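You operate a simulated robot arm through the tools that you are given. There is no shell and no other tool.

You are at the controls of a simulated robot arm. One attempt, no reset.

TASK
Set the press up for 3 red hoses, grey slider at SHORT.
Fine: red hose stub in the pull holder, batch knob to 3, die knob to the size on the stub, clear guard shut.

The check looks at the end state, three seconds after you hand in, the way a careful person would. Anything else that was tipped, shoved, dropped, spilled or broken makes it a failure.

THE ROBOT
A 6-joint arm with a fingered hand, fixed in place. Base frame: the origin is at the foot of the arm, x ahead of it, y to its left, z up; the work surface is at about z = 800. Units: mm, degrees, N and s.
With the tool pointing down near the work surface it reaches from about 340 to 820 mm from the base axis. Its first joint turns from -166.0 to 166.0 degrees. Payload 4 kg.
Tool frame: the origin (TCP) lies between the finger pads and is the grasp point; the fingertips stand 26 mm ahead of it; z points along the fingers, y is the line along which they close. Largest opening 132 mm; the body of the gripper starts 73 mm behind the TCP. The gripper is a hand of 5 fingers: y runs from the thumb to the fingers, the wrist lies at [0, 0, -239] in the tool frame, and closing takes about 1.5 s.
Orientation is that of the tool frame in the base frame, as a unit quaternion [x, y, z, w]. With the fingers straight down and closing along the base's y, the tool's x points along the base's -x, its y along +y and its z along -z.

THE INTERFACE
- The arm moves only by the tool nudge_tool. Its argument "rows" is a list of rows, each a list of 6 numbers: the shift along the tool's x, y, z in units of 100 mm (1.0 is 100 mm), then the turn, a rotation vector about the tool's x, y, z in units of 180 degrees (1.0 is 180 degrees). In form: [[tx, ty, tz, rx, ry, rz], ...]. A call has 1 to 20 rows; each row is the pose to reach, as a shift and turn from the pose commanded when the call began, along the tool's axes at that moment. "grip" is the opening, from 0 (shut) to 1 (fully open), set as the call begins (left out, the last holds). A call with a number of a shift or a turn outside -1 to 1 is refused whole. A row lasts 0.2 s, in which the tool goes at most 50 mm and 8.6 degrees; a call with a longer step from one row to the next is refused whole, and so is a gripper value outside its range. A pose out of reach is approached as far as the arm can. The call stops where the force on the tool passes 40 N (or 10 N more than at its start, if that is more) or the arm is blocked; 0.2 s more then pass. The fingers move at their own pace (about 45 mm/s each) and stop on an object; they squeeze with about 28 N. The grip force told is the motor's: it shows also when the fingers shut on nothing. Time passes only in rows, and 0.2 s behind the last, so rows that repeat a pose let the fingers close. It gives the time, the measured TCP pose, the force on the tool (base axes), the opening and the grip force at its end, in the units of the frame above (readings bear some noise), with the torque about the TCP (base axes, N m) and any sound that the robot's microphone picked up, and new pictures: "pictures" is both (left out), scene, wrist or none.
- Cameras (640 x 400 px; columns grow to the right, rows downward): "scene" is fixed at [48.9, 500.9, 1404.3]; the picture's right is [-0.29, -0.96, 0.00], its down [-0.86, 0.26, -0.44] and it looks along [0.42, -0.13, -0.90] (base axes); focal length 242 px, centre (320, 200). "wrist" rides on the gripper at [84, 2, -97] in the tool frame; the picture's right is [-0.02, 1.00, 0.00], its down [-0.75, -0.02, -0.66] and it looks along [-0.66, -0.01, 0.75] (tool axes); focal length 270 px, centre (320, 200).
- curl_fingers(finger1, finger2, finger3, finger4, thumb_bend): sets how far each is bent, from 0 (flat) to 100 (curled in); at 30 the hand is open as for a grip, at 70 the pads meet at the TCP. One left out holds its place. A second passes; each finger stops where it meets its share of the squeeze, and holds until it gets a number again. A gripper value or a shape takes the hand back. It gives what a move gives, with no picture; readings hold the bend of each and the force on the fingers (four entries, about 0 where the hand has none), thumb and palm.
- hand_shape(shape): the hand has 5 fingers and takes this shape, open, in about a second: jaw (thumb against the fingers, like two jaws); tri (thumb and two fingers); tip (a fingertip pinch); poke (one finger out to press); point (the index stretched); flat (the hand flat); cup (the hand cupped); fist (a fist). The gripper value then closes the fingers along that shape, each until it touches; the sizes above hold for jaw. It gives what a move gives, with no picture.
- point_at(camera, pixels): for up to 12 pixels [column, row] of the newest picture of that camera ("zoom" is the newest enlarged one), the place [x, y, z] in the base frame of the surface seen there, good to about 3 mm. No time passes.
- zoom(camera, box): a new picture of the part [left, top, right, bottom] of that camera's present view, enlarged. No time passes.
- close_job(): hands the job in; it is judged then, once.

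Unless the task says otherwise, let go and move clear before handing in.

The tools are called after "Emit:" as name(argument=value, ...) on one line, values as JSON. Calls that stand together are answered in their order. nudge_tool: Moves the arm, as the interface text tells. Its arguments: {"type":"object","properties":{"rows":{"type":"array"},"grip":{"type":"number"},"pictures":{"type":"string","enum":["both","scene","wrist","none"]}},"required":["rows"]} The other tools are called the same way: hand_shape (shape) gives the hand a shape; curl_fingers (finger1, finger2, finger3, finger4, thumb_bend) moves the fingers one by one; point_at (camera, pixels) gives the place of the surface under pixels of a picture; zoom (camera, box) takes an enlarged picture of a part of a camera's view; close_job () hands the job in.

At the start:

```text
time_s: 0.0
tcp_pos: [282.1, 468.8, 1152.3]
orientation: [0.0, 1.0, 0.001, 0.0]
contact_force: [0.7, -0.8, 0.9]
torque: [-0.03, 0.04, -0.01]
grip_width: 131.8
finger_force: 0.0
shape: jaw
bend: [30.0, 30.0, 30.0, 30.0, 30.0]
finger forces: [0.0, 0.0, 0.0, 0.0, 0.0, 0.0]
```

scene: 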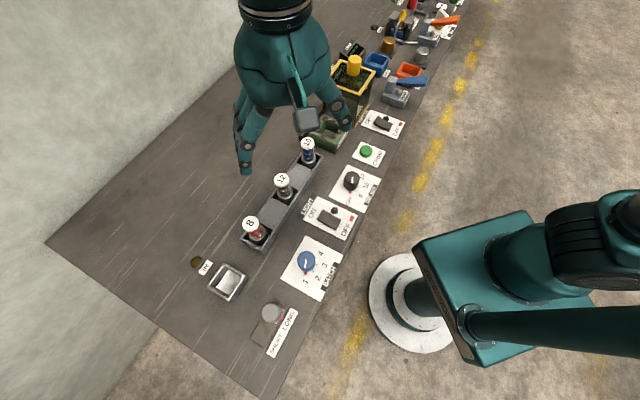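
wrist: 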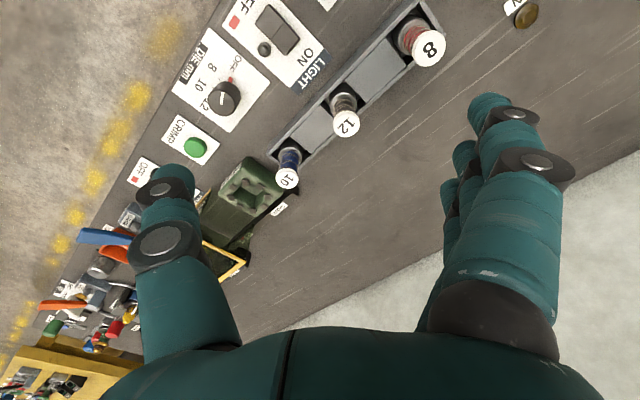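

The scene shows a bench with a stub rack (8 red, 12, 10 blue), a batch knob near (306,262), a slider near (270,315), a die knob near (351,181), and the press near (330,130). I'll zoom in to read the labels before moving.

Emit:
zoom(camera="scene", box=[180, 220, 340, 360])

Emit:
zoom(camera="scene", box=[280, 120, 420, 240])

Emit:
zoom(camera="scene", box=[310, 0, 480, 140])

Emit:
zoom(camera="wrist", box=[100, 0, 340, 240])

```text
2.86 times, centred on (260, 290) of scene
```

zoom: 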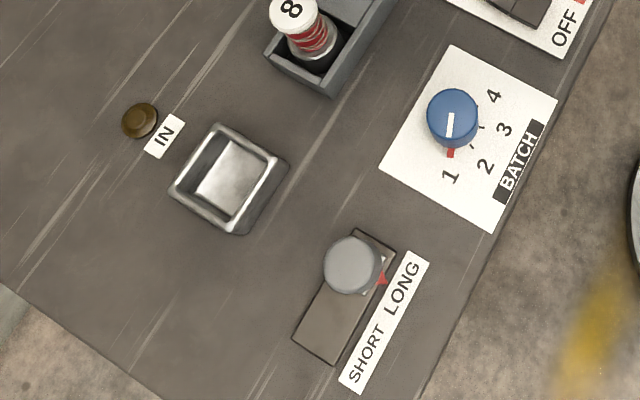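

```text
3.33 times, centred on (350, 180) of scene
```

zoom: 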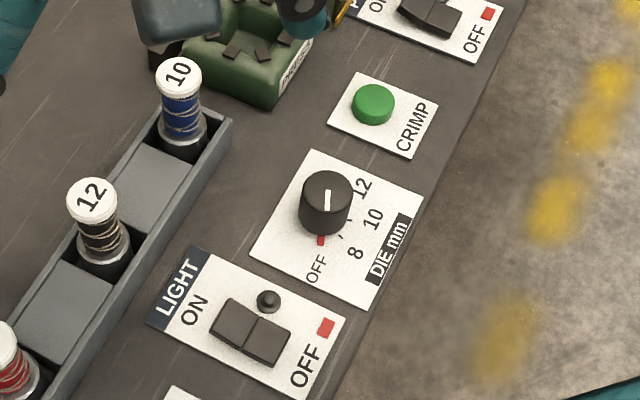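

```text
2.86 times, centred on (395, 70) of scene
```

zoom: 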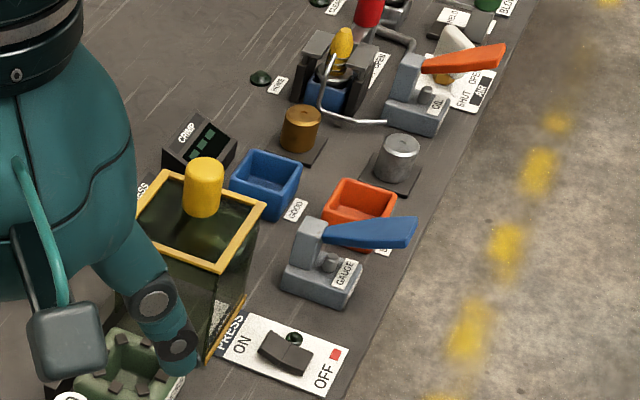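

```text
1.67 times, centred on (220, 120) of wrist
```

zoom: 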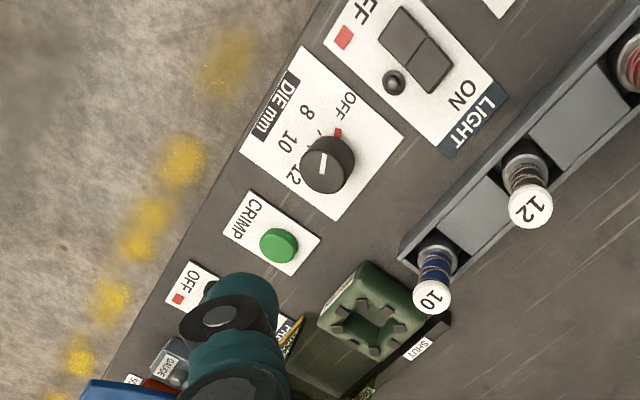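

The rack holds 8 (red), 12 and 10, and the slider sits at LONG with a red mark there. I need to find the "pull holder" at the far end of the bench (top right), so I'll zoom there.

Emit:
zoom(camera="scene", box=[380, 0, 480, 62])

Emit:
zoom(camera="scene", box=[320, 40, 420, 140])

Emit:
zoom(camera="wrist", box=[0, 180, 160, 400])

Emit:
point_at(camera="scene", pixels=[[250, 223], [258, 235], [306, 260], [271, 312], [229, 283], [351, 181], [366, 152], [355, 65], [384, 123], [196, 262], [330, 218], [308, 144]])

```text
6.40 times, centred on (430, 31) of scene
```

zoom: 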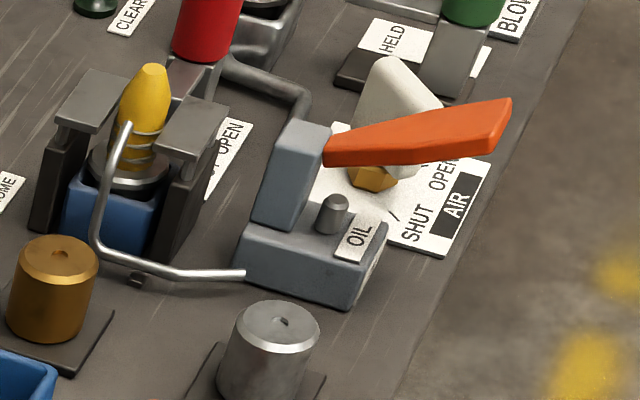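

```text
4.00 times, centred on (370, 90) of scene
```

zoom: 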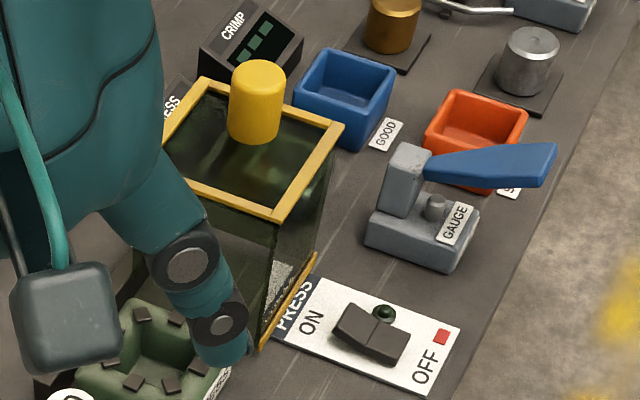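

```text
1.82 times, centred on (80, 290) of wrist
```

zoom: 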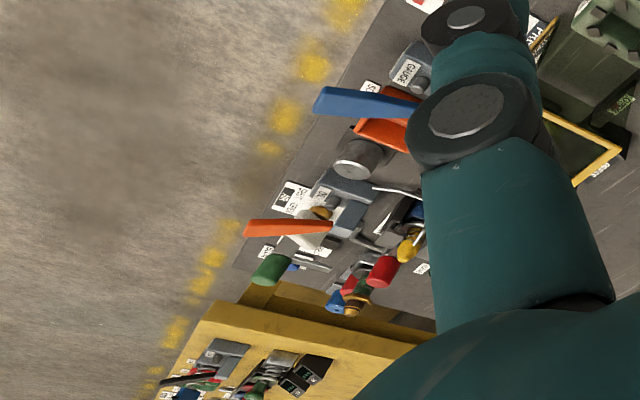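

```text
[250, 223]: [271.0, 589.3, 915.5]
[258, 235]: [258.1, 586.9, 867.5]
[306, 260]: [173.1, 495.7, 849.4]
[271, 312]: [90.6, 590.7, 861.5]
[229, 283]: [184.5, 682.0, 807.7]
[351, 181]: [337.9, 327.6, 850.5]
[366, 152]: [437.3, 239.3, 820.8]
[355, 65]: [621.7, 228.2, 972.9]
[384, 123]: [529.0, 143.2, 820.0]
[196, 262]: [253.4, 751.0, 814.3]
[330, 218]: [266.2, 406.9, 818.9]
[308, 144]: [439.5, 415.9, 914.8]
```

The far end (around (430,30)) has more fixtures (HOME, CLEAR, HELD, BLOW, AIR), but I can't see a "pull" label yet. I'll move the hand high along the bench and turn it so the wrist camera looks down the bench.

Emit:
nudge_tool(rows=[[-0.17, -0.17, 0, 0, 0, 0.042], [-0.34, -0.34, 0, 0, 0, 0.084], [-0.51, -0.51, 0, 0, 0, 0.126], [-0.68, -0.68, 0, 0, 0, 0.168], [-0.85, -0.85, 0, 0, 0, 0.21], [-1.0, -1.0, 0, 0, 0, 0.25]], pictures="both")

```text
time_s: 1.4
tcp_pos: [381.9, 367.5, 1153.4]
orientation: [0.383, 0.924, 0.001, -0.001]
contact_force: [0.9, -0.8, 0.7]
torque: [0.02, 0.02, -0.02]
grip_width: 131.9
finger_force: 0.1
shape: jaw
bend: [30.0, 30.0, 30.0, 30.0, 30.0]
finger forces: [0.0, 0.1, 0.1, 0.1, 0.0, 0.1]
```

scene: 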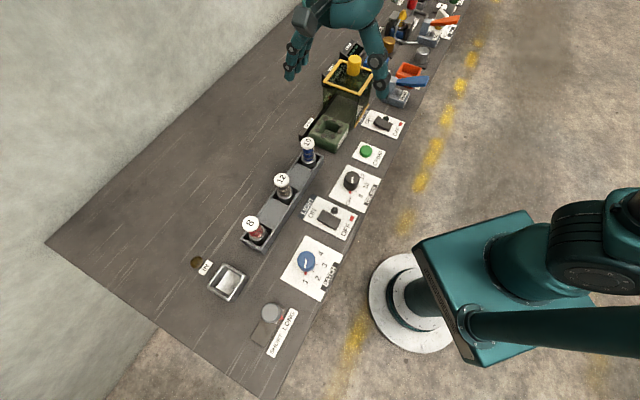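
wrist: 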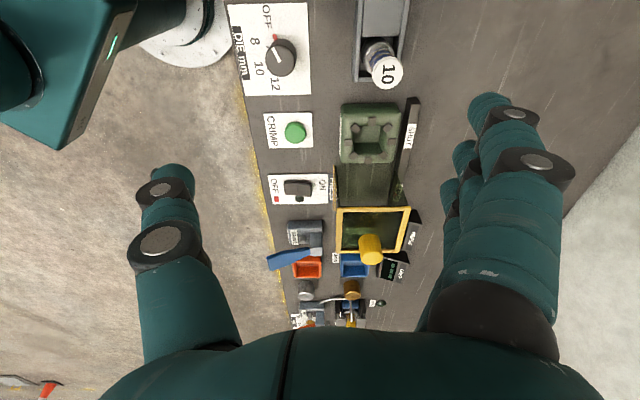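

The view now looks straight down the bench: die knob, crimp button, press with its guard (yellow frame and yellow knob at (371,248)) and gauges beyond. I'll keep going along the bench.

Emit:
nudge_tool(rows=[[-0.4, 0, 0, 0, 0, 0], [-0.8, 0, 0, 0, 0, 0], [-1.0, 0, 0, 0, 0, 0]], pictures="none")

Emit:
nudge_tool(rows=[[-0.4, 0, 0, 0, 0, 0], [-0.8, 0, 0, 0, 0, 0], [-1.0, 0, 0, 0, 0, 0]], pictures="both")

```text
time_s: 2.2
tcp_pos: [452.6, 297.6, 1152.8]
orientation: [0.383, 0.924, 0.0, 0.0]
contact_force: [0.2, -0.4, -0.2]
torque: [0.02, 0.0, -0.02]
grip_width: 131.7
finger_force: 0.1
shape: jaw
bend: [30.0, 30.0, 30.0, 30.0, 30.0]
finger forces: [0.1, 0.1, 0.0, 0.0, 0.0, 0.0]
```

```text
time_s: 3.0
tcp_pos: [526.0, 227.5, 1153.1]
orientation: [0.383, 0.924, 0.0, 0.0]
contact_force: [-0.3, 0.4, 0.1]
torque: [0.02, -0.02, -0.01]
grip_width: 131.9
finger_force: 0.1
shape: jaw
bend: [30.0, 30.0, 30.0, 30.0, 30.0]
finger forces: [0.1, 0.1, 0.0, 0.1, 0.0, 0.0]
```

scene: 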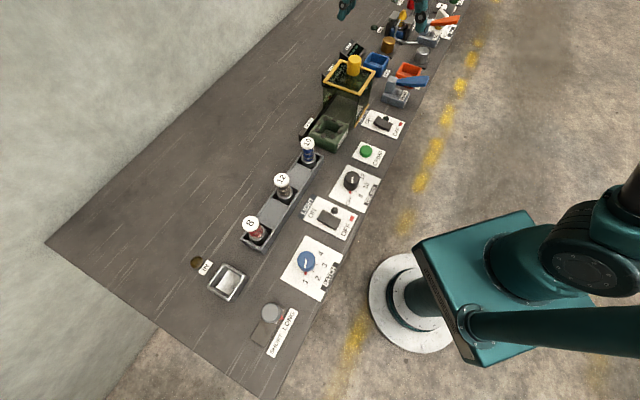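
wrist: 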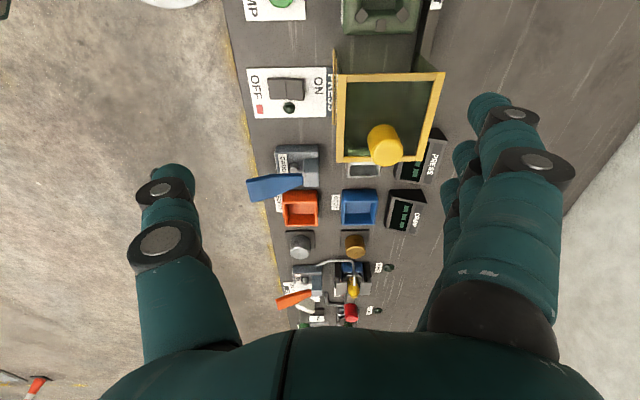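

Emit:
zoom(camera="wrist", box=[240, 120, 460, 335])

Emit:
zoom(camera="scene", box=[290, 40, 420, 160])

Emit:
zoom(camera="wrist", box=[240, 0, 460, 140])

```text
1.86 times, centred on (350, 228) of wrist
```

zoom: 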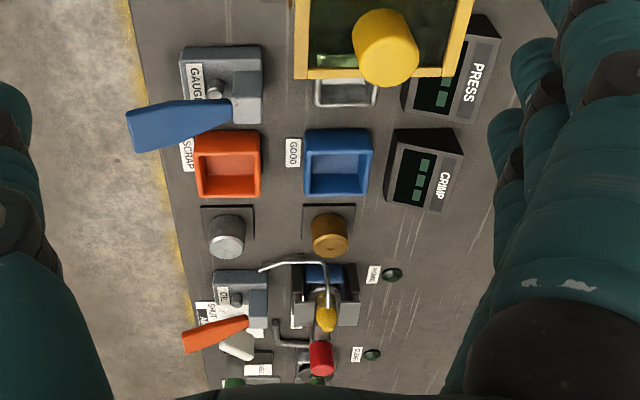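

```text
3.33 times, centred on (355, 100) of scene
```

zoom: 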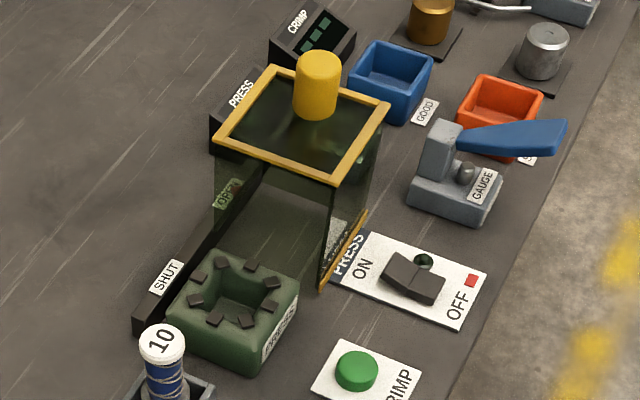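

```text
2.86 times, centred on (350, 70) of wrist
```

zoom: 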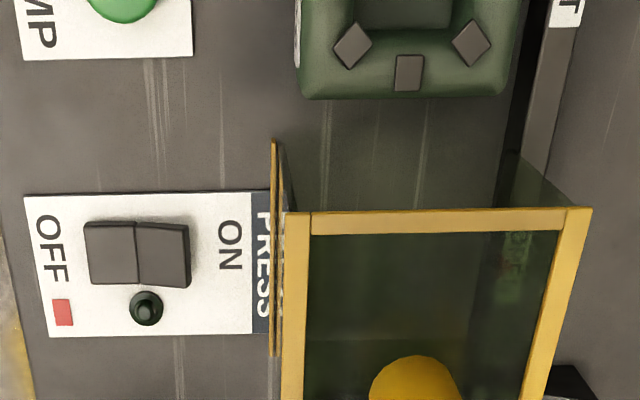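

Labels so far: GAUGE, SCRAP, GOOD, PRESS and CRIMP displays, OIL, HOME, CLEAR, HELD, AIR. The guard rides on a rail marked SHUT and OPEN. I'll continue along the bench to find the pull holder.

Emit:
nudge_tool(rows=[[-0.4, -0.1, 0, 0, 0, 0], [-0.8, -0.2, 0, 0, 0, 0], [-1.0, -0.3, 0, 0, 0, 0]], pictures="none")

Emit:
nudge_tool(rows=[[-0.4, -0.1, 0, 0, 0, 0], [-0.8, -0.2, 0, 0, 0, 0], [-1.0, -0.3, 0, 0, 0, 0]], pictures="wrist")

```text
time_s: 3.8
tcp_pos: [573.9, 135.2, 1153.1]
orientation: [0.382, 0.924, 0.0, 0.001]
contact_force: [-0.7, -0.3, -0.3]
torque: [0.05, 0.01, -0.01]
grip_width: 131.7
finger_force: 0.1
shape: jaw
bend: [30.0, 30.0, 30.0, 30.0, 30.0]
finger forces: [0.0, 0.0, 0.0, 0.0, 0.0, 0.0]
```

```text
time_s: 4.6
tcp_pos: [624.0, 42.6, 1151.8]
orientation: [0.383, 0.924, 0.0, 0.0]
contact_force: [0.8, -0.4, -0.7]
torque: [0.0, 0.03, -0.02]
grip_width: 131.9
finger_force: 0.0
shape: jaw
bend: [30.0, 30.0, 30.0, 30.0, 30.0]
finger forces: [0.0, 0.0, 0.0, 0.0, 0.0, 0.0]
```

wrist: 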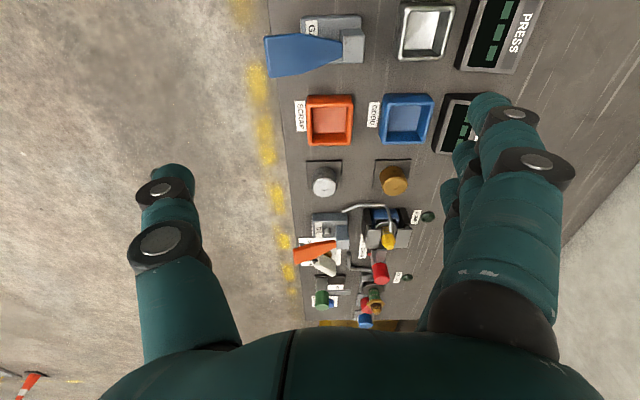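

Emit:
zoom(camera="wrist", box=[280, 140, 460, 335])

Emit:
point_at(camera="wrist", pixels=[[425, 33], [330, 120], [394, 180], [325, 185], [388, 235], [382, 272], [366, 318], [428, 216], [320, 300]])

```text
2.05 times, centred on (370, 238) of wrist
```

zoom: 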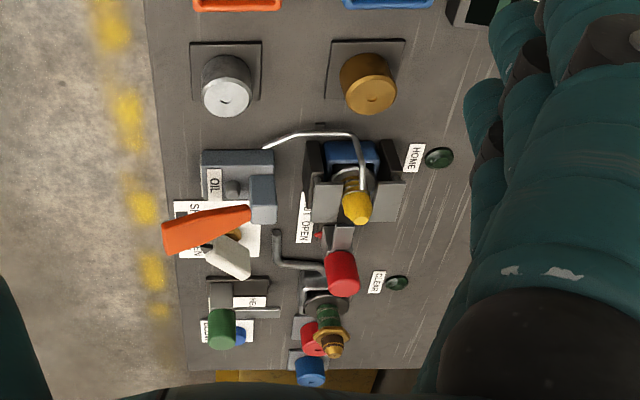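

```text
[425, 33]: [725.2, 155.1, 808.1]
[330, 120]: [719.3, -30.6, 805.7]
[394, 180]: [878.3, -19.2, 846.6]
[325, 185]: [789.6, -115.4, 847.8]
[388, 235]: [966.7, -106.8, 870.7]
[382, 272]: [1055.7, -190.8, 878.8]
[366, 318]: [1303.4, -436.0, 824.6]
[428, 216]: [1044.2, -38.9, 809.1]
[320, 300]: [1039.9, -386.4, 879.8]
```

The far fixtures (x > 900) are out of the arm's reach. I'll zoom on the square metal cup near (425,33) and its surroundings, then go back to check the press block's label.

Emit:
zoom(camera="wrist", box=[280, 0, 560, 160])

Emit:
nudge_tool(rows=[[0.5, 0.1, 0, 0, 0, 0], [1.0, 0.2, 0, 0, 0, 0]], pictures="wrist")

```text
2.29 times, centred on (420, 80) of wrist
```

zoom: 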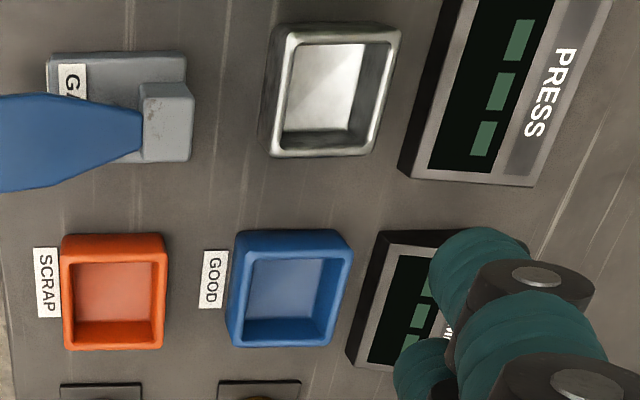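

```text
refused: row 1 steps farther than a row can; nothing moved
```

The metal cup at (425,33) has no label of its own. I'll move back with smaller steps to look at the press block and the area behind the guard.

Emit:
nudge_tool(rows=[[0.45, 0.1, 0, 0, 0, 0], [0.9, 0.2, 0, 0, 0, 0], [1.0, 0.3, 0, 0, 0, 0]], pictures="wrist")

Emit:
nudge_tool(rows=[[0.45, 0.1, 0, 0, 0, 0], [0.9, 0.2, 0, 0, 0, 0], [1.0, 0.3, 0, 0, 0, 0]], pictures="none")

Emit:
nudge_tool(rows=[[0.45, 0, 0, 0, 0, 0], [0.9, 0, 0, 0, 0, 0], [1.0, 0, 0, 0, 0, 0]], pictures="none")

Emit:
nudge_tool(rows=[[0.45, 0, 0, 0, 0, 0], [0.9, 0, 0, 0, 0, 0], [1.0, 0, 0, 0, 0, 0]], pictures="both")

```text
time_s: 5.4
tcp_pos: [572.8, 134.0, 1151.0]
orientation: [0.383, 0.924, 0.0, 0.0]
contact_force: [0.6, 0.5, 0.4]
torque: [-0.05, -0.01, 0.01]
grip_width: 132.0
finger_force: 0.1
shape: jaw
bend: [30.0, 30.0, 30.0, 30.0, 30.0]
finger forces: [0.0, 0.1, 0.0, 0.0, 0.0, 0.0]
```

wrist: 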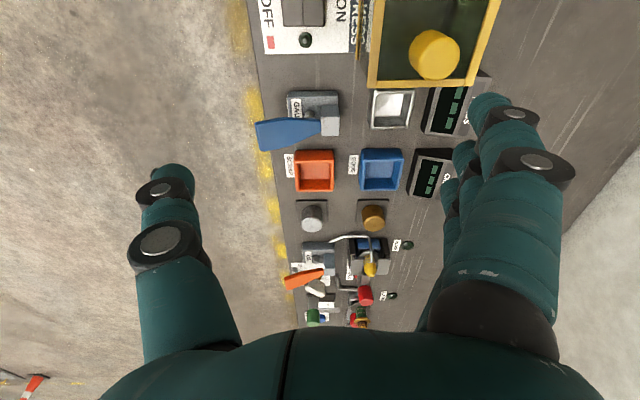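

```text
time_s: 6.2
tcp_pos: [524.0, 227.5, 1152.0]
orientation: [0.383, 0.924, 0.0, -0.001]
contact_force: [-0.6, 0.1, 0.9]
torque: [0.01, 0.01, -0.01]
grip_width: 131.9
finger_force: 0.0
shape: jaw
bend: [30.0, 30.0, 30.0, 30.0, 30.0]
finger forces: [0.1, 0.1, 0.1, 0.0, 0.1, 0.0]
```

```text
time_s: 7.0
tcp_pos: [452.2, 299.0, 1152.5]
orientation: [0.382, 0.924, 0.0, -0.001]
contact_force: [-0.3, 0.1, -0.5]
torque: [-0.02, -0.01, 0.04]
grip_width: 131.8
finger_force: 0.0
shape: jaw
bend: [30.0, 30.0, 30.0, 30.0, 30.0]
finger forces: [0.1, 0.0, 0.0, 0.1, 0.0, 0.0]
```

```text
time_s: 7.8
tcp_pos: [382.1, 368.2, 1150.9]
orientation: [0.383, 0.924, 0.0, 0.001]
contact_force: [0.3, 0.7, 1.2]
torque: [-0.03, 0.0, 0.03]
grip_width: 131.8
finger_force: 0.0
shape: jaw
bend: [30.0, 30.0, 30.0, 30.0, 30.0]
finger forces: [0.0, 0.0, 0.0, 0.1, 0.0, 0.0]
```

scene: 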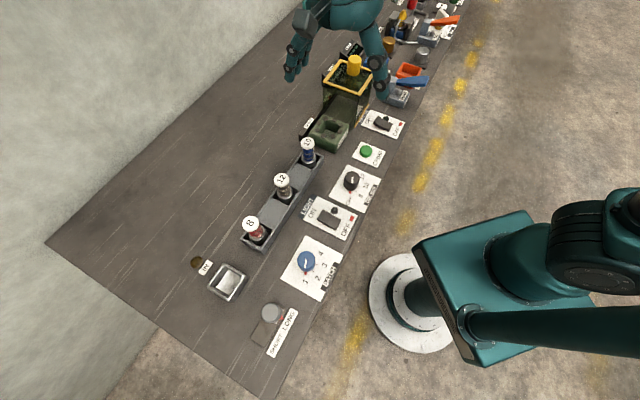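
wrist: 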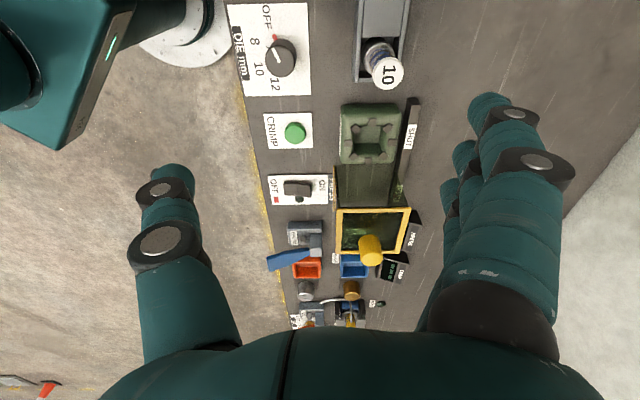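

I'll zoom in on the green block around (330,133) in the scene and (370,133) in the wrist view; it has a label on its side.

Emit:
zoom(camera="scene", box=[300, 108, 362, 156])

Emit:
zoom(camera="wrist", box=[320, 80, 440, 210])

Emit:
zoom(camera="scene", box=[185, 250, 255, 305])

Emit:
zoom(camera="scene", box=[235, 130, 335, 255])

```text
8.33 times, centred on (331, 132) of scene
```

zoom: 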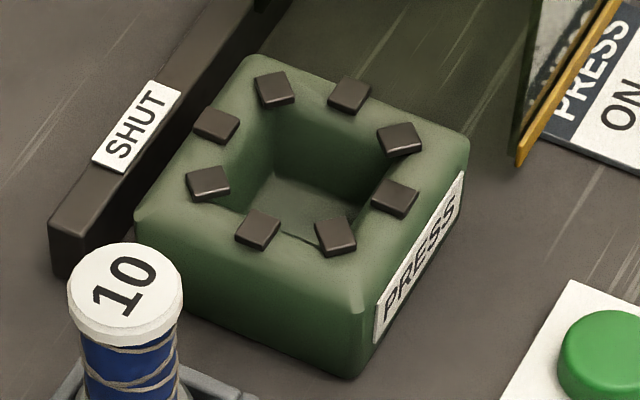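

```text
3.08 times, centred on (380, 145) of wrist
```

zoom: 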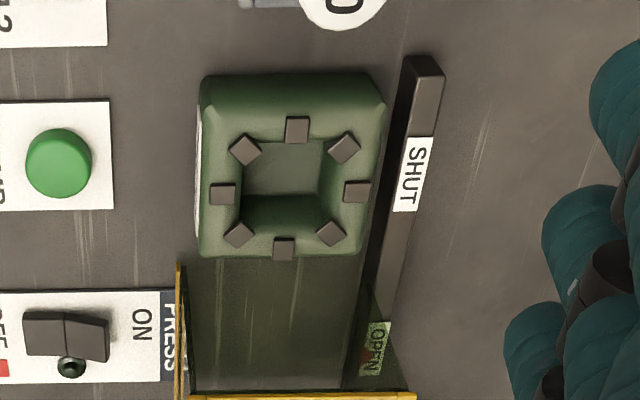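

```text
7.27 times, centred on (220, 278) of scene
```

zoom: 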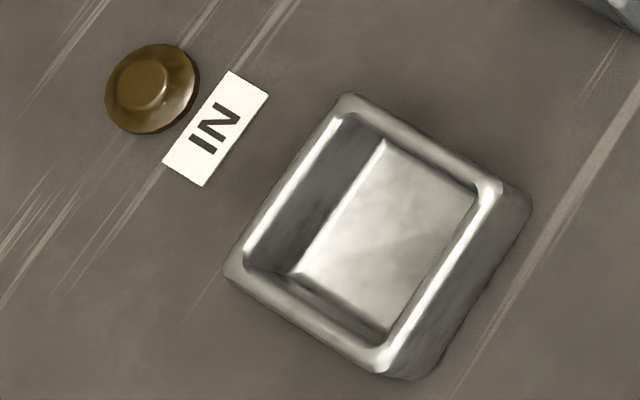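

```text
3.20 times, centred on (285, 192) of scene
```

zoom: 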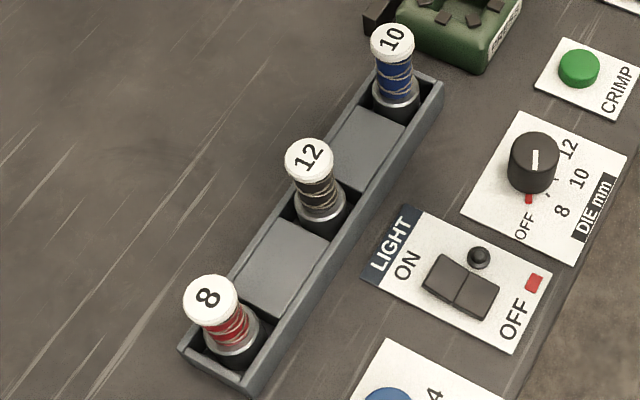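

The green block is labelled PRESS, and the only empty stub-sized holder within the setup area is the metal cup by the IN lamp at (229,283), next to the stub rack. I'll measure the important objects precisely, starting with the zoomed rack, cup and slider.

Emit:
zoom(camera="scene", box=[190, 205, 310, 305])

Emit:
point_at(camera="scene", pixels=[[250, 223], [283, 179], [307, 143], [255, 233], [263, 250], [243, 242], [270, 211], [297, 172]])

```text
4.00 times, centred on (250, 255) of scene
```

zoom: 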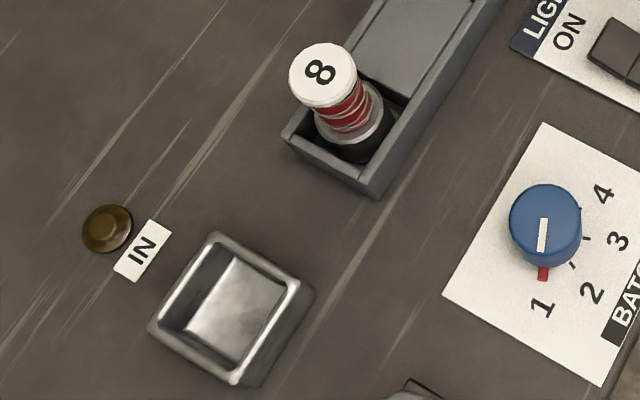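

```text
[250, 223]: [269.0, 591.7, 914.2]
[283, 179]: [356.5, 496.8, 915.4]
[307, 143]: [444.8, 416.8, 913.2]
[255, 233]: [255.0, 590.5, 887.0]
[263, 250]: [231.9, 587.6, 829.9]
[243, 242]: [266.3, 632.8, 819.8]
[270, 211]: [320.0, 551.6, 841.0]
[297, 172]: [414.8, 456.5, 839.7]
```

Emit:
point_at(camera="zoom", pixels=[[323, 77], [292, 75], [355, 75], [322, 45], [325, 105], [218, 236], [312, 292], [240, 384], [150, 325], [237, 300], [244, 285], [350, 120]])

Emit:
point_at(camera="zoom", pixels=[[370, 155], [285, 140], [372, 190], [385, 100], [510, 220], [545, 186], [580, 215], [545, 262], [545, 222], [106, 230], [545, 303], [615, 242]])

```text
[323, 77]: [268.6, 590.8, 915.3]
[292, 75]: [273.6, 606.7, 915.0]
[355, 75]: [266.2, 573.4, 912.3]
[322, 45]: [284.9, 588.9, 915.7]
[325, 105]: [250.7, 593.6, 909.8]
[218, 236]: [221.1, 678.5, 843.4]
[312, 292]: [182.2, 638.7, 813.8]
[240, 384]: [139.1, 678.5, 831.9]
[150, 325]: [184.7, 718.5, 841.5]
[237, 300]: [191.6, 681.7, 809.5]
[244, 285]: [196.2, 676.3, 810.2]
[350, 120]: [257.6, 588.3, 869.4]
```

```text
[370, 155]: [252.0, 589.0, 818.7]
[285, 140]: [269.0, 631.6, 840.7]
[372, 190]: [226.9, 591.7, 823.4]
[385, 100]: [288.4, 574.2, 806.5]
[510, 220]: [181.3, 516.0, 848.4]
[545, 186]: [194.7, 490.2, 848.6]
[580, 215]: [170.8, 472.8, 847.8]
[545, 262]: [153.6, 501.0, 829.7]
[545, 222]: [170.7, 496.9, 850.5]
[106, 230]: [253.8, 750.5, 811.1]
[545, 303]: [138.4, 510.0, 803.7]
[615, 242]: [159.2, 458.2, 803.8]
```

The stub cap is centred at about (268.5, 590.5), top z 915, and the cup is centred near (180, 678) with its rim at z≈842. The current hand orientation closes across the rack, which is what I need, so I'll move over the red stub while staying high.

Emit:
nudge_tool(rows=[[0.4, 0.12, 0.1, 0, 0, 0], [0.8, 0.24, 0.2, 0, 0, 0], [1.0, 0.36, 0.3, 0, 0, 0]], pictures="none")

Emit:
nudge_tool(rows=[[0.4, 0.12, 0.1, 0, 0, 0], [0.8, 0.24, 0.2, 0, 0, 0], [1.0, 0.36, 0.3, 0, 0, 0]], pictures="none")

Emit:
nudge_tool(rows=[[0.37, 0.05, 0.0, 0, 0, 0], [0.37, 0.05, 0.0, 0, 0, 0]], pictures="both")

```text
time_s: 8.6
tcp_pos: [336.0, 463.9, 1122.1]
orientation: [0.382, 0.924, 0.0, -0.001]
contact_force: [-0.2, -0.2, 0.3]
torque: [-0.02, -0.04, -0.02]
grip_width: 131.9
finger_force: 0.1
shape: jaw
bend: [30.0, 30.0, 30.0, 30.0, 30.0]
finger forces: [0.0, 0.0, 0.0, 0.0, 0.0, 0.0]
```

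```text
time_s: 9.4
tcp_pos: [291.3, 560.6, 1090.9]
orientation: [0.383, 0.924, 0.0, 0.001]
contact_force: [0.0, 0.5, -0.1]
torque: [0.01, -0.02, -0.01]
grip_width: 131.9
finger_force: 0.1
shape: jaw
bend: [30.0, 30.0, 30.0, 30.0, 30.0]
finger forces: [0.1, 0.1, 0.0, 0.1, 0.0, 0.0]
```

```text
time_s: 10.0
tcp_pos: [267.1, 588.0, 1091.5]
orientation: [0.383, 0.924, 0.0, 0.0]
contact_force: [1.2, 0.1, -0.5]
torque: [0.02, 0.01, -0.02]
grip_width: 131.6
finger_force: 0.0
shape: jaw
bend: [30.0, 30.0, 30.0, 30.0, 30.0]
finger forces: [0.1, 0.0, 0.1, 0.0, 0.0, 0.1]
```

scene: 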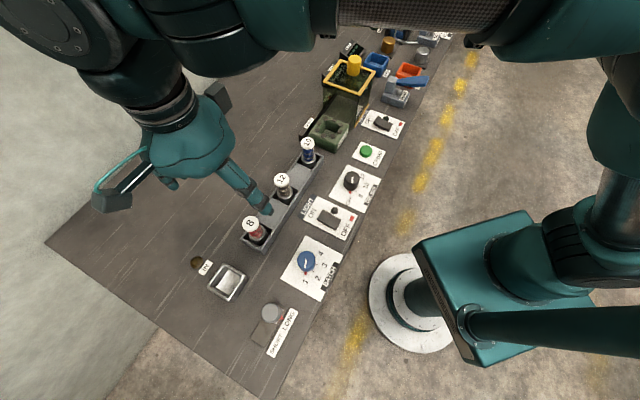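
wrist: 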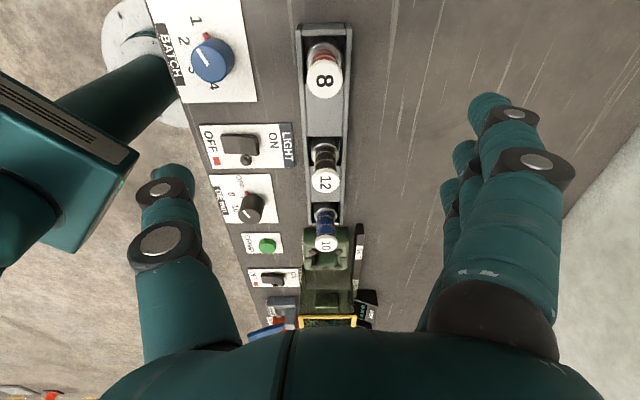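

The stub's cap is at (325,80) in the wrist view, roughly centred between thumb and fingers. I'll zoom in to refine its location and read the batch and die knobs from this angle.

Emit:
zoom(camera="wrist", box=[280, 10, 370, 140])

Emit:
point_at(camera="wrist", pixels=[[325, 80], [308, 80], [342, 80], [325, 64], [325, 97], [325, 56], [324, 50], [310, 52], [338, 52]])

Emit:
zoom(camera="wrist", box=[140, 0, 300, 110])

Emit:
zoom(camera="wrist", box=[190, 160, 300, 240])

```text
3.08 times, centred on (325, 75) of wrist
```

zoom: 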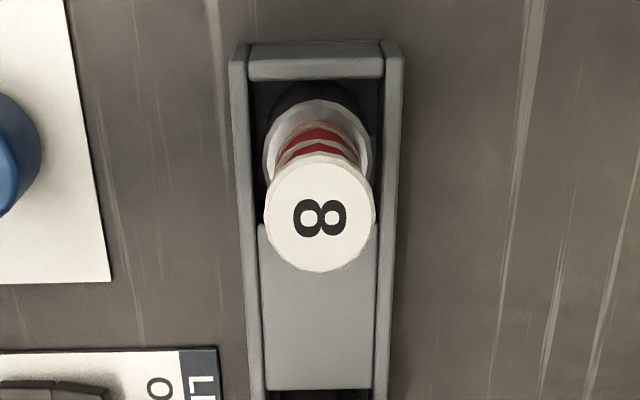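

```text
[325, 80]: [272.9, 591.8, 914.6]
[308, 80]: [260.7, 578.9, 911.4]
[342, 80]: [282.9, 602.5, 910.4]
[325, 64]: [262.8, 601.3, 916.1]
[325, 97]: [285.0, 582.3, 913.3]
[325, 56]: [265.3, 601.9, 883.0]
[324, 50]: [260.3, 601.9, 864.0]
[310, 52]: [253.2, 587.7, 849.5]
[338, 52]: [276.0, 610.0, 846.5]
```

```text
3.64 times, centred on (220, 55) of wrist
```

zoom: 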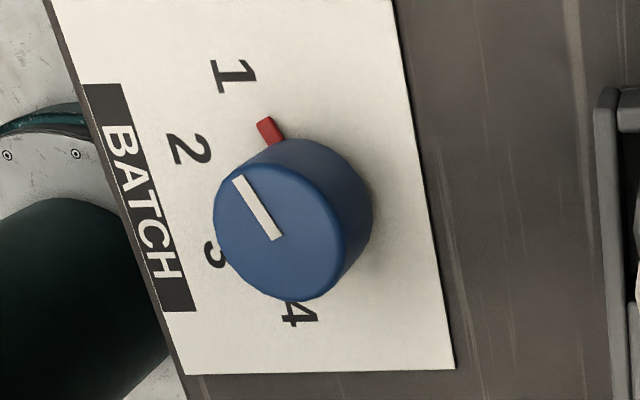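

```text
5.00 times, centred on (245, 200) of wrist
```

zoom: 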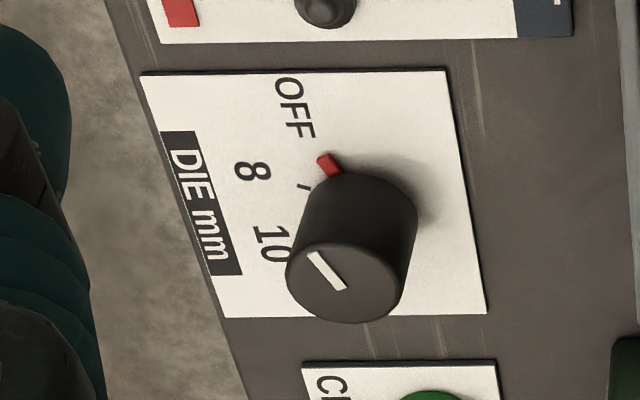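

Batch is at 1 and the die knob is at OFF. The stub axis is at about (270, 590.7), so I'll shift about 4 mm along tool y and descend straight down with the hand open.

Emit:
nudge_tool(rows=[[0, 0.04, 0.3, 0, 0, 0], [0, 0.04, 0.7, 0, 0, 0], [0, 0.04, 1.0, 0, 0, 0]], grip=1.0, pictures="both")

```text
time_s: 10.8
tcp_pos: [272.3, 594.0, 991.5]
orientation: [0.383, 0.924, 0.0, 0.001]
contact_force: [0.5, 0.3, 1.0]
torque: [-0.01, -0.02, -0.01]
grip_width: 132.0
finger_force: 0.1
shape: jaw
bend: [30.0, 30.0, 30.0, 30.0, 30.0]
finger forces: [0.0, 0.0, 0.0, 0.0, 0.1, 0.0]
```

scene: 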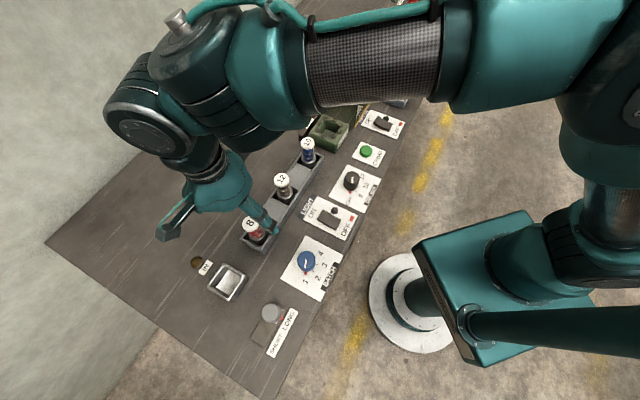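
wrist: 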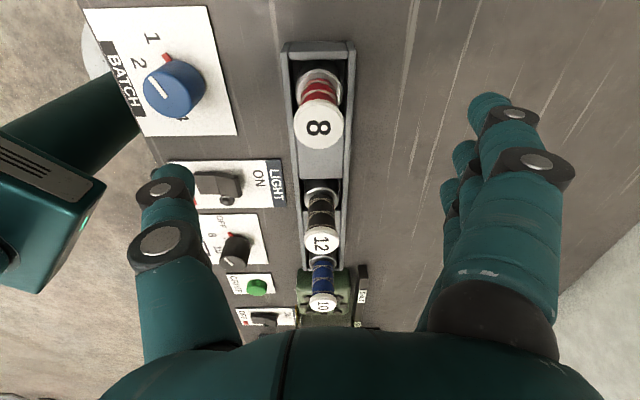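

The cap at (320,125) works out to tool (0, +1), so it's aligned. I'll descend another 105 mm to z≈886.

Emit:
nudge_tool(rows=[[0, 0, 0.3, 0, 0, 0], [0, 0, 0.6, 0, 0, 0], [0, 0, 0.85, 0, 0, 0], [0, 0, 1.0, 0, 0, 0]], pictures="both")

```text
time_s: 11.8
tcp_pos: [271.9, 592.6, 890.9]
orientation: [0.383, 0.924, 0.0, -0.001]
contact_force: [0.1, 0.1, 0.0]
torque: [-0.03, 0.0, -0.02]
grip_width: 131.7
finger_force: 0.1
shape: jaw
bend: [30.0, 30.0, 30.0, 30.0, 30.0]
finger forces: [0.0, 0.0, 0.1, 0.0, 0.0, 0.0]
```

scene: 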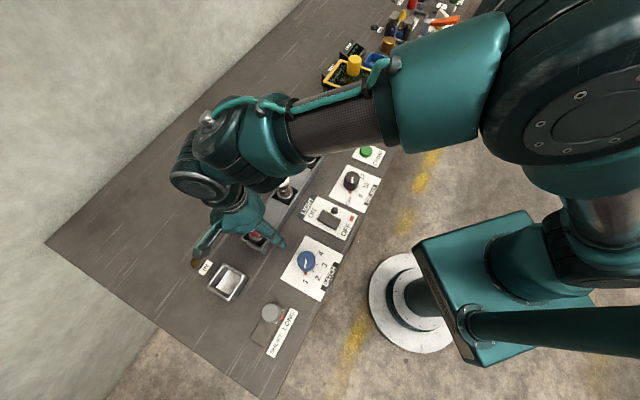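
wrist: 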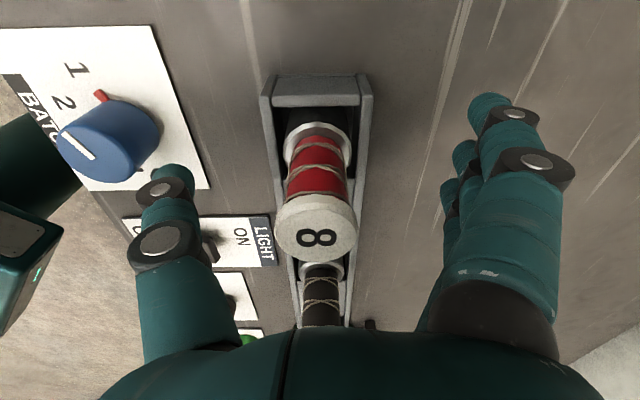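

The red stub with cap "8" (315,237) sits centrally between thumb and fingers with the tips above the rack edge. I'll close the grip in place.

Emit:
nudge_tool(rows=[[0, 0, 0.03, 0, 0, 0], [0, 0, 0.03, 0, 0, 0], [0, 0, 0.03, 0, 0, 0], [0, 0, 0.03, 0, 0, 0], [0, 0, 0.03, 0, 0, 0], [0, 0, 0.03, 0, 0, 0], [0, 0, 0.03, 0, 0, 0], [0, 0, 0.03, 0, 0, 0], [0, 0, 0.03, 0, 0, 0], [0, 0, 0.03, 0, 0, 0]], grip=0.0, pictures="both")

```text
time_s: 14.0
tcp_pos: [272.3, 592.0, 888.0]
orientation: [0.383, 0.924, 0.0, 0.0]
contact_force: [-2.2, 0.5, 4.3]
torque: [0.07, -0.06, -0.03]
grip_width: 11.6
finger_force: 27.7
shape: jaw
bend: [67.0, 71.0, 71.0, 67.0, 71.0]
finger forces: [0.1, 10.1, 11.3, 0.0, 22.0, 0.0]
```

scene: 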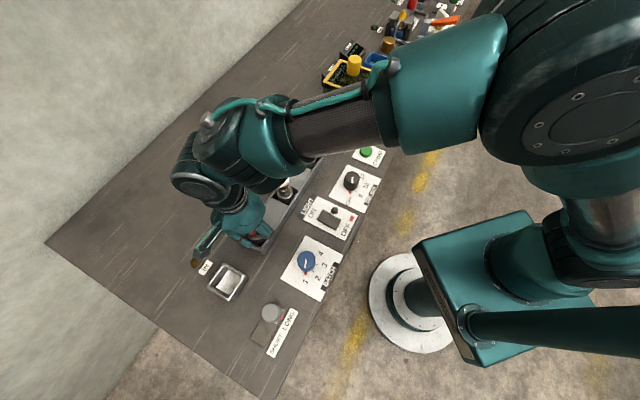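
wrist: 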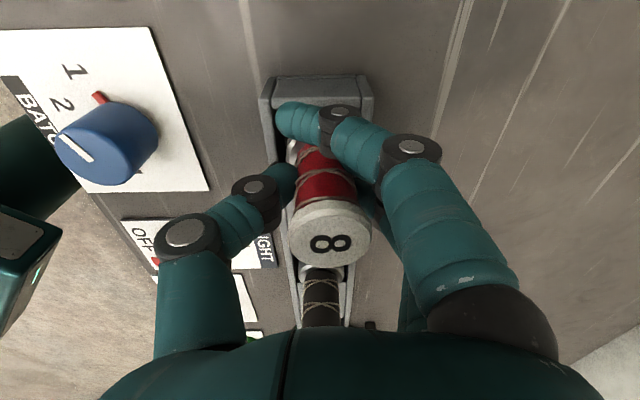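

The stub is gripped (thumb 22 N against two middle fingers at about 10 N each). I'll lift it straight up 70 mm and check it.

Emit:
nudge_tool(rows=[[0, 0, -0.05, 0, 0, 0], [0, 0, -0.15, 0, 0, 0], [0, 0, -0.3, 0, 0, 0], [0, 0, -0.5, 0, 0, 0], [0, 0, -0.7, 0, 0, 0]], pictures="both")

```text
time_s: 15.2
tcp_pos: [271.0, 594.9, 959.8]
orientation: [0.382, 0.924, -0.001, 0.0]
contact_force: [-0.1, 0.0, -2.4]
torque: [0.0, 0.0, 0.04]
grip_width: 10.7
finger_force: 27.7
shape: jaw
bend: [67.0, 70.0, 71.0, 67.0, 71.0]
finger forces: [0.0, 10.3, 11.0, 0.0, 20.4, 0.0]
```

scene: 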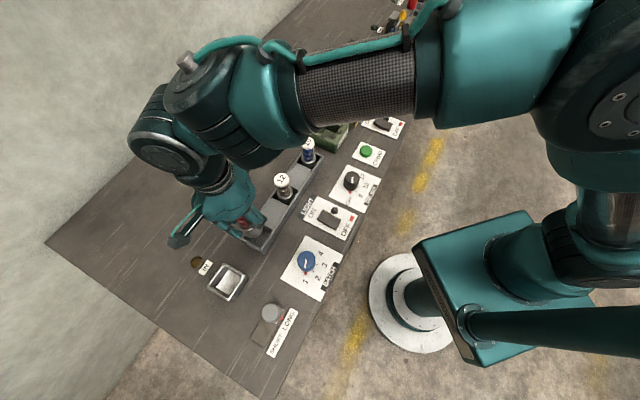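
wrist: 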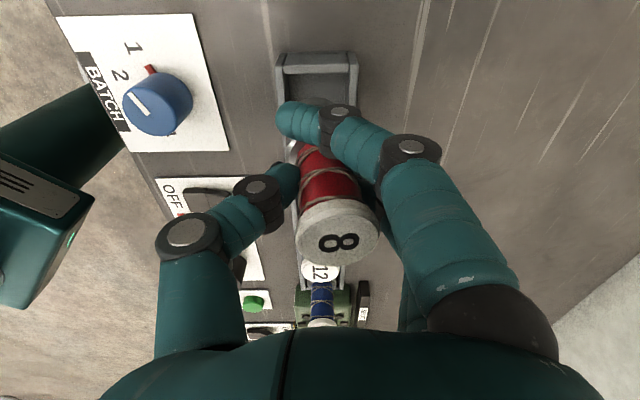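

The stub is lifted, but it looks tilted: the cap at (337,233) is to the right of the body at (315,150). I'll zoom in to measure the tilt.

Emit:
zoom(camera="wrist", box=[260, 80, 400, 280])

Emit:
zoom(camera="scene", box=[180, 180, 300, 300])

Emit:
point_at(camera="wrist", pixels=[[338, 238], [300, 240], [376, 228], [333, 213], [343, 264], [322, 180], [315, 155], [298, 150], [292, 155], [330, 195]])

```text
2.00 times, centred on (330, 180) of wrist
```

zoom: 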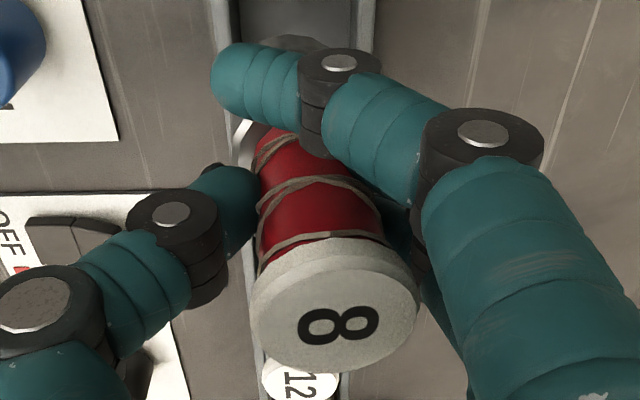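

```text
3.33 times, centred on (240, 240) of scene
```

zoom: 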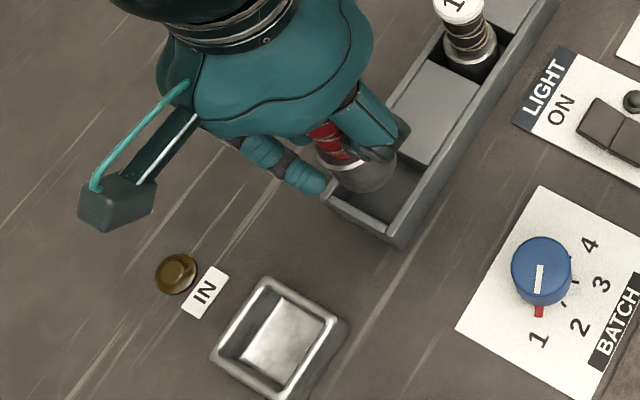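

```text
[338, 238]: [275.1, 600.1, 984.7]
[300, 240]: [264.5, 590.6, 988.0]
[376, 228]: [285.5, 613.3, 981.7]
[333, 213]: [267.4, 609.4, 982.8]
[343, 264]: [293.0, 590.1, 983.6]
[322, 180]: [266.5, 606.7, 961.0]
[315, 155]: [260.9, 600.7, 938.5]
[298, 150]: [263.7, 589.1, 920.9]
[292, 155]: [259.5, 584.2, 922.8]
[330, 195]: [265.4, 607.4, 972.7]
```

The cap surface drops 6 mm over 31 mm toward the finger side, a tilt of about 11.5°. I'll turn the tool about its x by −11.5° to make the stub upright and lift a bit more so I can see its bottom.

Emit:
nudge_tool(rows=[[0, 0, -0.2, -0.02, 0, 0], [0, 0, -0.4, -0.045, 0, 0], [0, 0, -0.6, -0.064, 0, 0], [0, 0, -0.6, -0.064, 0, 0]], pictures="both")

Emit:
zoom(camera="scene", box=[190, 170, 290, 270])

```text
time_s: 16.2
tcp_pos: [272.1, 594.3, 1019.3]
orientation: [0.381, 0.919, 0.093, 0.038]
contact_force: [-0.3, 0.0, -2.3]
torque: [0.01, 0.03, -0.03]
grip_width: 10.5
finger_force: 27.7
shape: jaw
bend: [67.0, 70.0, 71.0, 67.0, 71.0]
finger forces: [0.0, 10.3, 11.0, 0.0, 20.9, 0.1]
```

scene: 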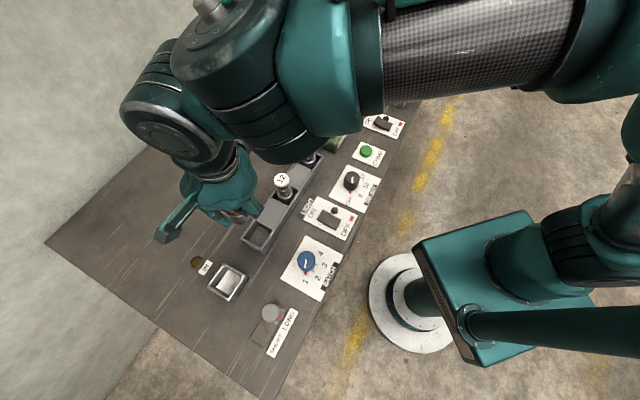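
wrist: 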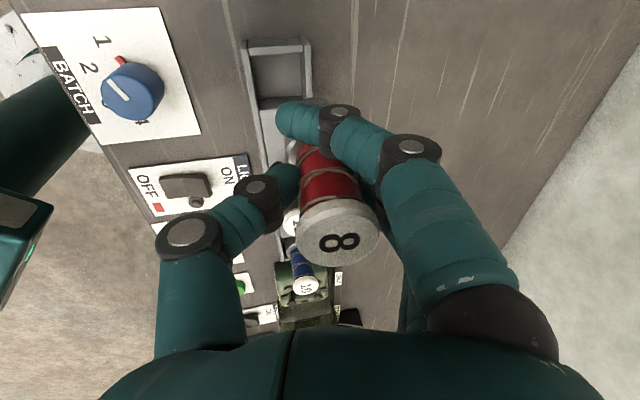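

```text
4.00 times, centred on (240, 220) of scene
```

zoom: 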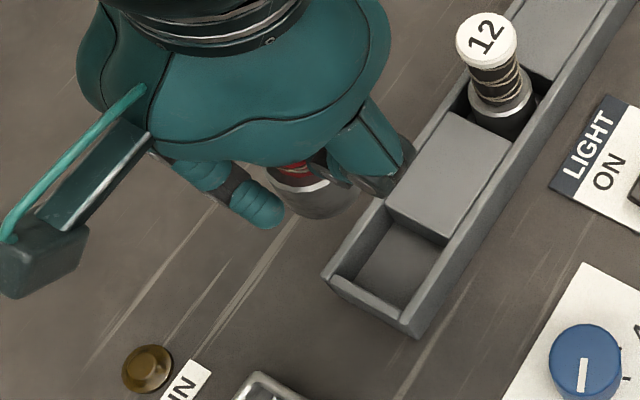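

The stub now appears nearly upright. I'll measure the cap surface tilt and the bottom edge in the scene view.

Emit:
point_at(camera="wrist", pixels=[[339, 238], [302, 242], [376, 230], [335, 213], [344, 263], [325, 180], [316, 155], [298, 150]])

Emit:
point_at(camera="zoom", pixels=[[300, 172], [315, 190], [320, 205], [322, 215], [325, 222], [290, 205], [345, 212], [385, 280], [370, 300]])

```text
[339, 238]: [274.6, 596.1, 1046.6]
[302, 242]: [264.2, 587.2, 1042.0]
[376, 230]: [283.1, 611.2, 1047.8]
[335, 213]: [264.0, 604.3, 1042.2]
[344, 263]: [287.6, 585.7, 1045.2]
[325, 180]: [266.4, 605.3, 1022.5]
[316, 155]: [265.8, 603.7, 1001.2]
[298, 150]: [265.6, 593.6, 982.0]
```

```text
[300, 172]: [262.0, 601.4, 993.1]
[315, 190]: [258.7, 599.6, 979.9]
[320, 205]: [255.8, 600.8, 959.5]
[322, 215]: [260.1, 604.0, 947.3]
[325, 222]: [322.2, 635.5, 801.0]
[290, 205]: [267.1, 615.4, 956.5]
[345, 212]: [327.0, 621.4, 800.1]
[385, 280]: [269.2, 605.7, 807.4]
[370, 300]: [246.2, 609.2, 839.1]
```

Point readings are noisy, so I'll zoom in closely on the stub in both cameras to judge its axis from the outlines.

Emit:
zoom(camera="wrist", box=[265, 120, 395, 275])

Emit:
zoom(camera="scene", box=[230, 195, 280, 235])

```text
2.58 times, centred on (330, 198) of wrist
```

zoom: 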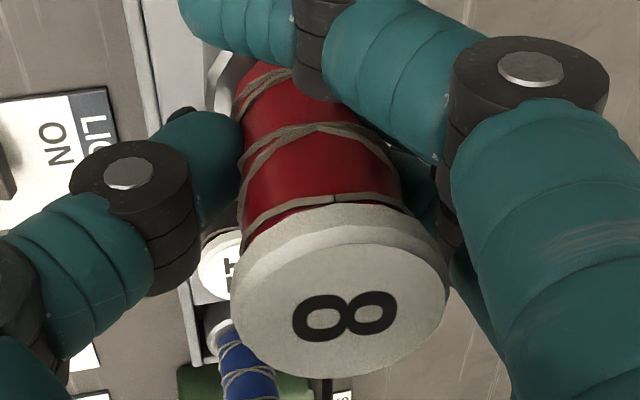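

```text
10.00 times, centred on (255, 215) of scene
```

zoom: 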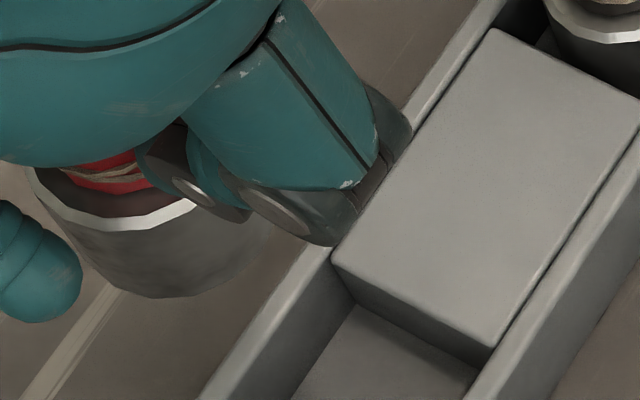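

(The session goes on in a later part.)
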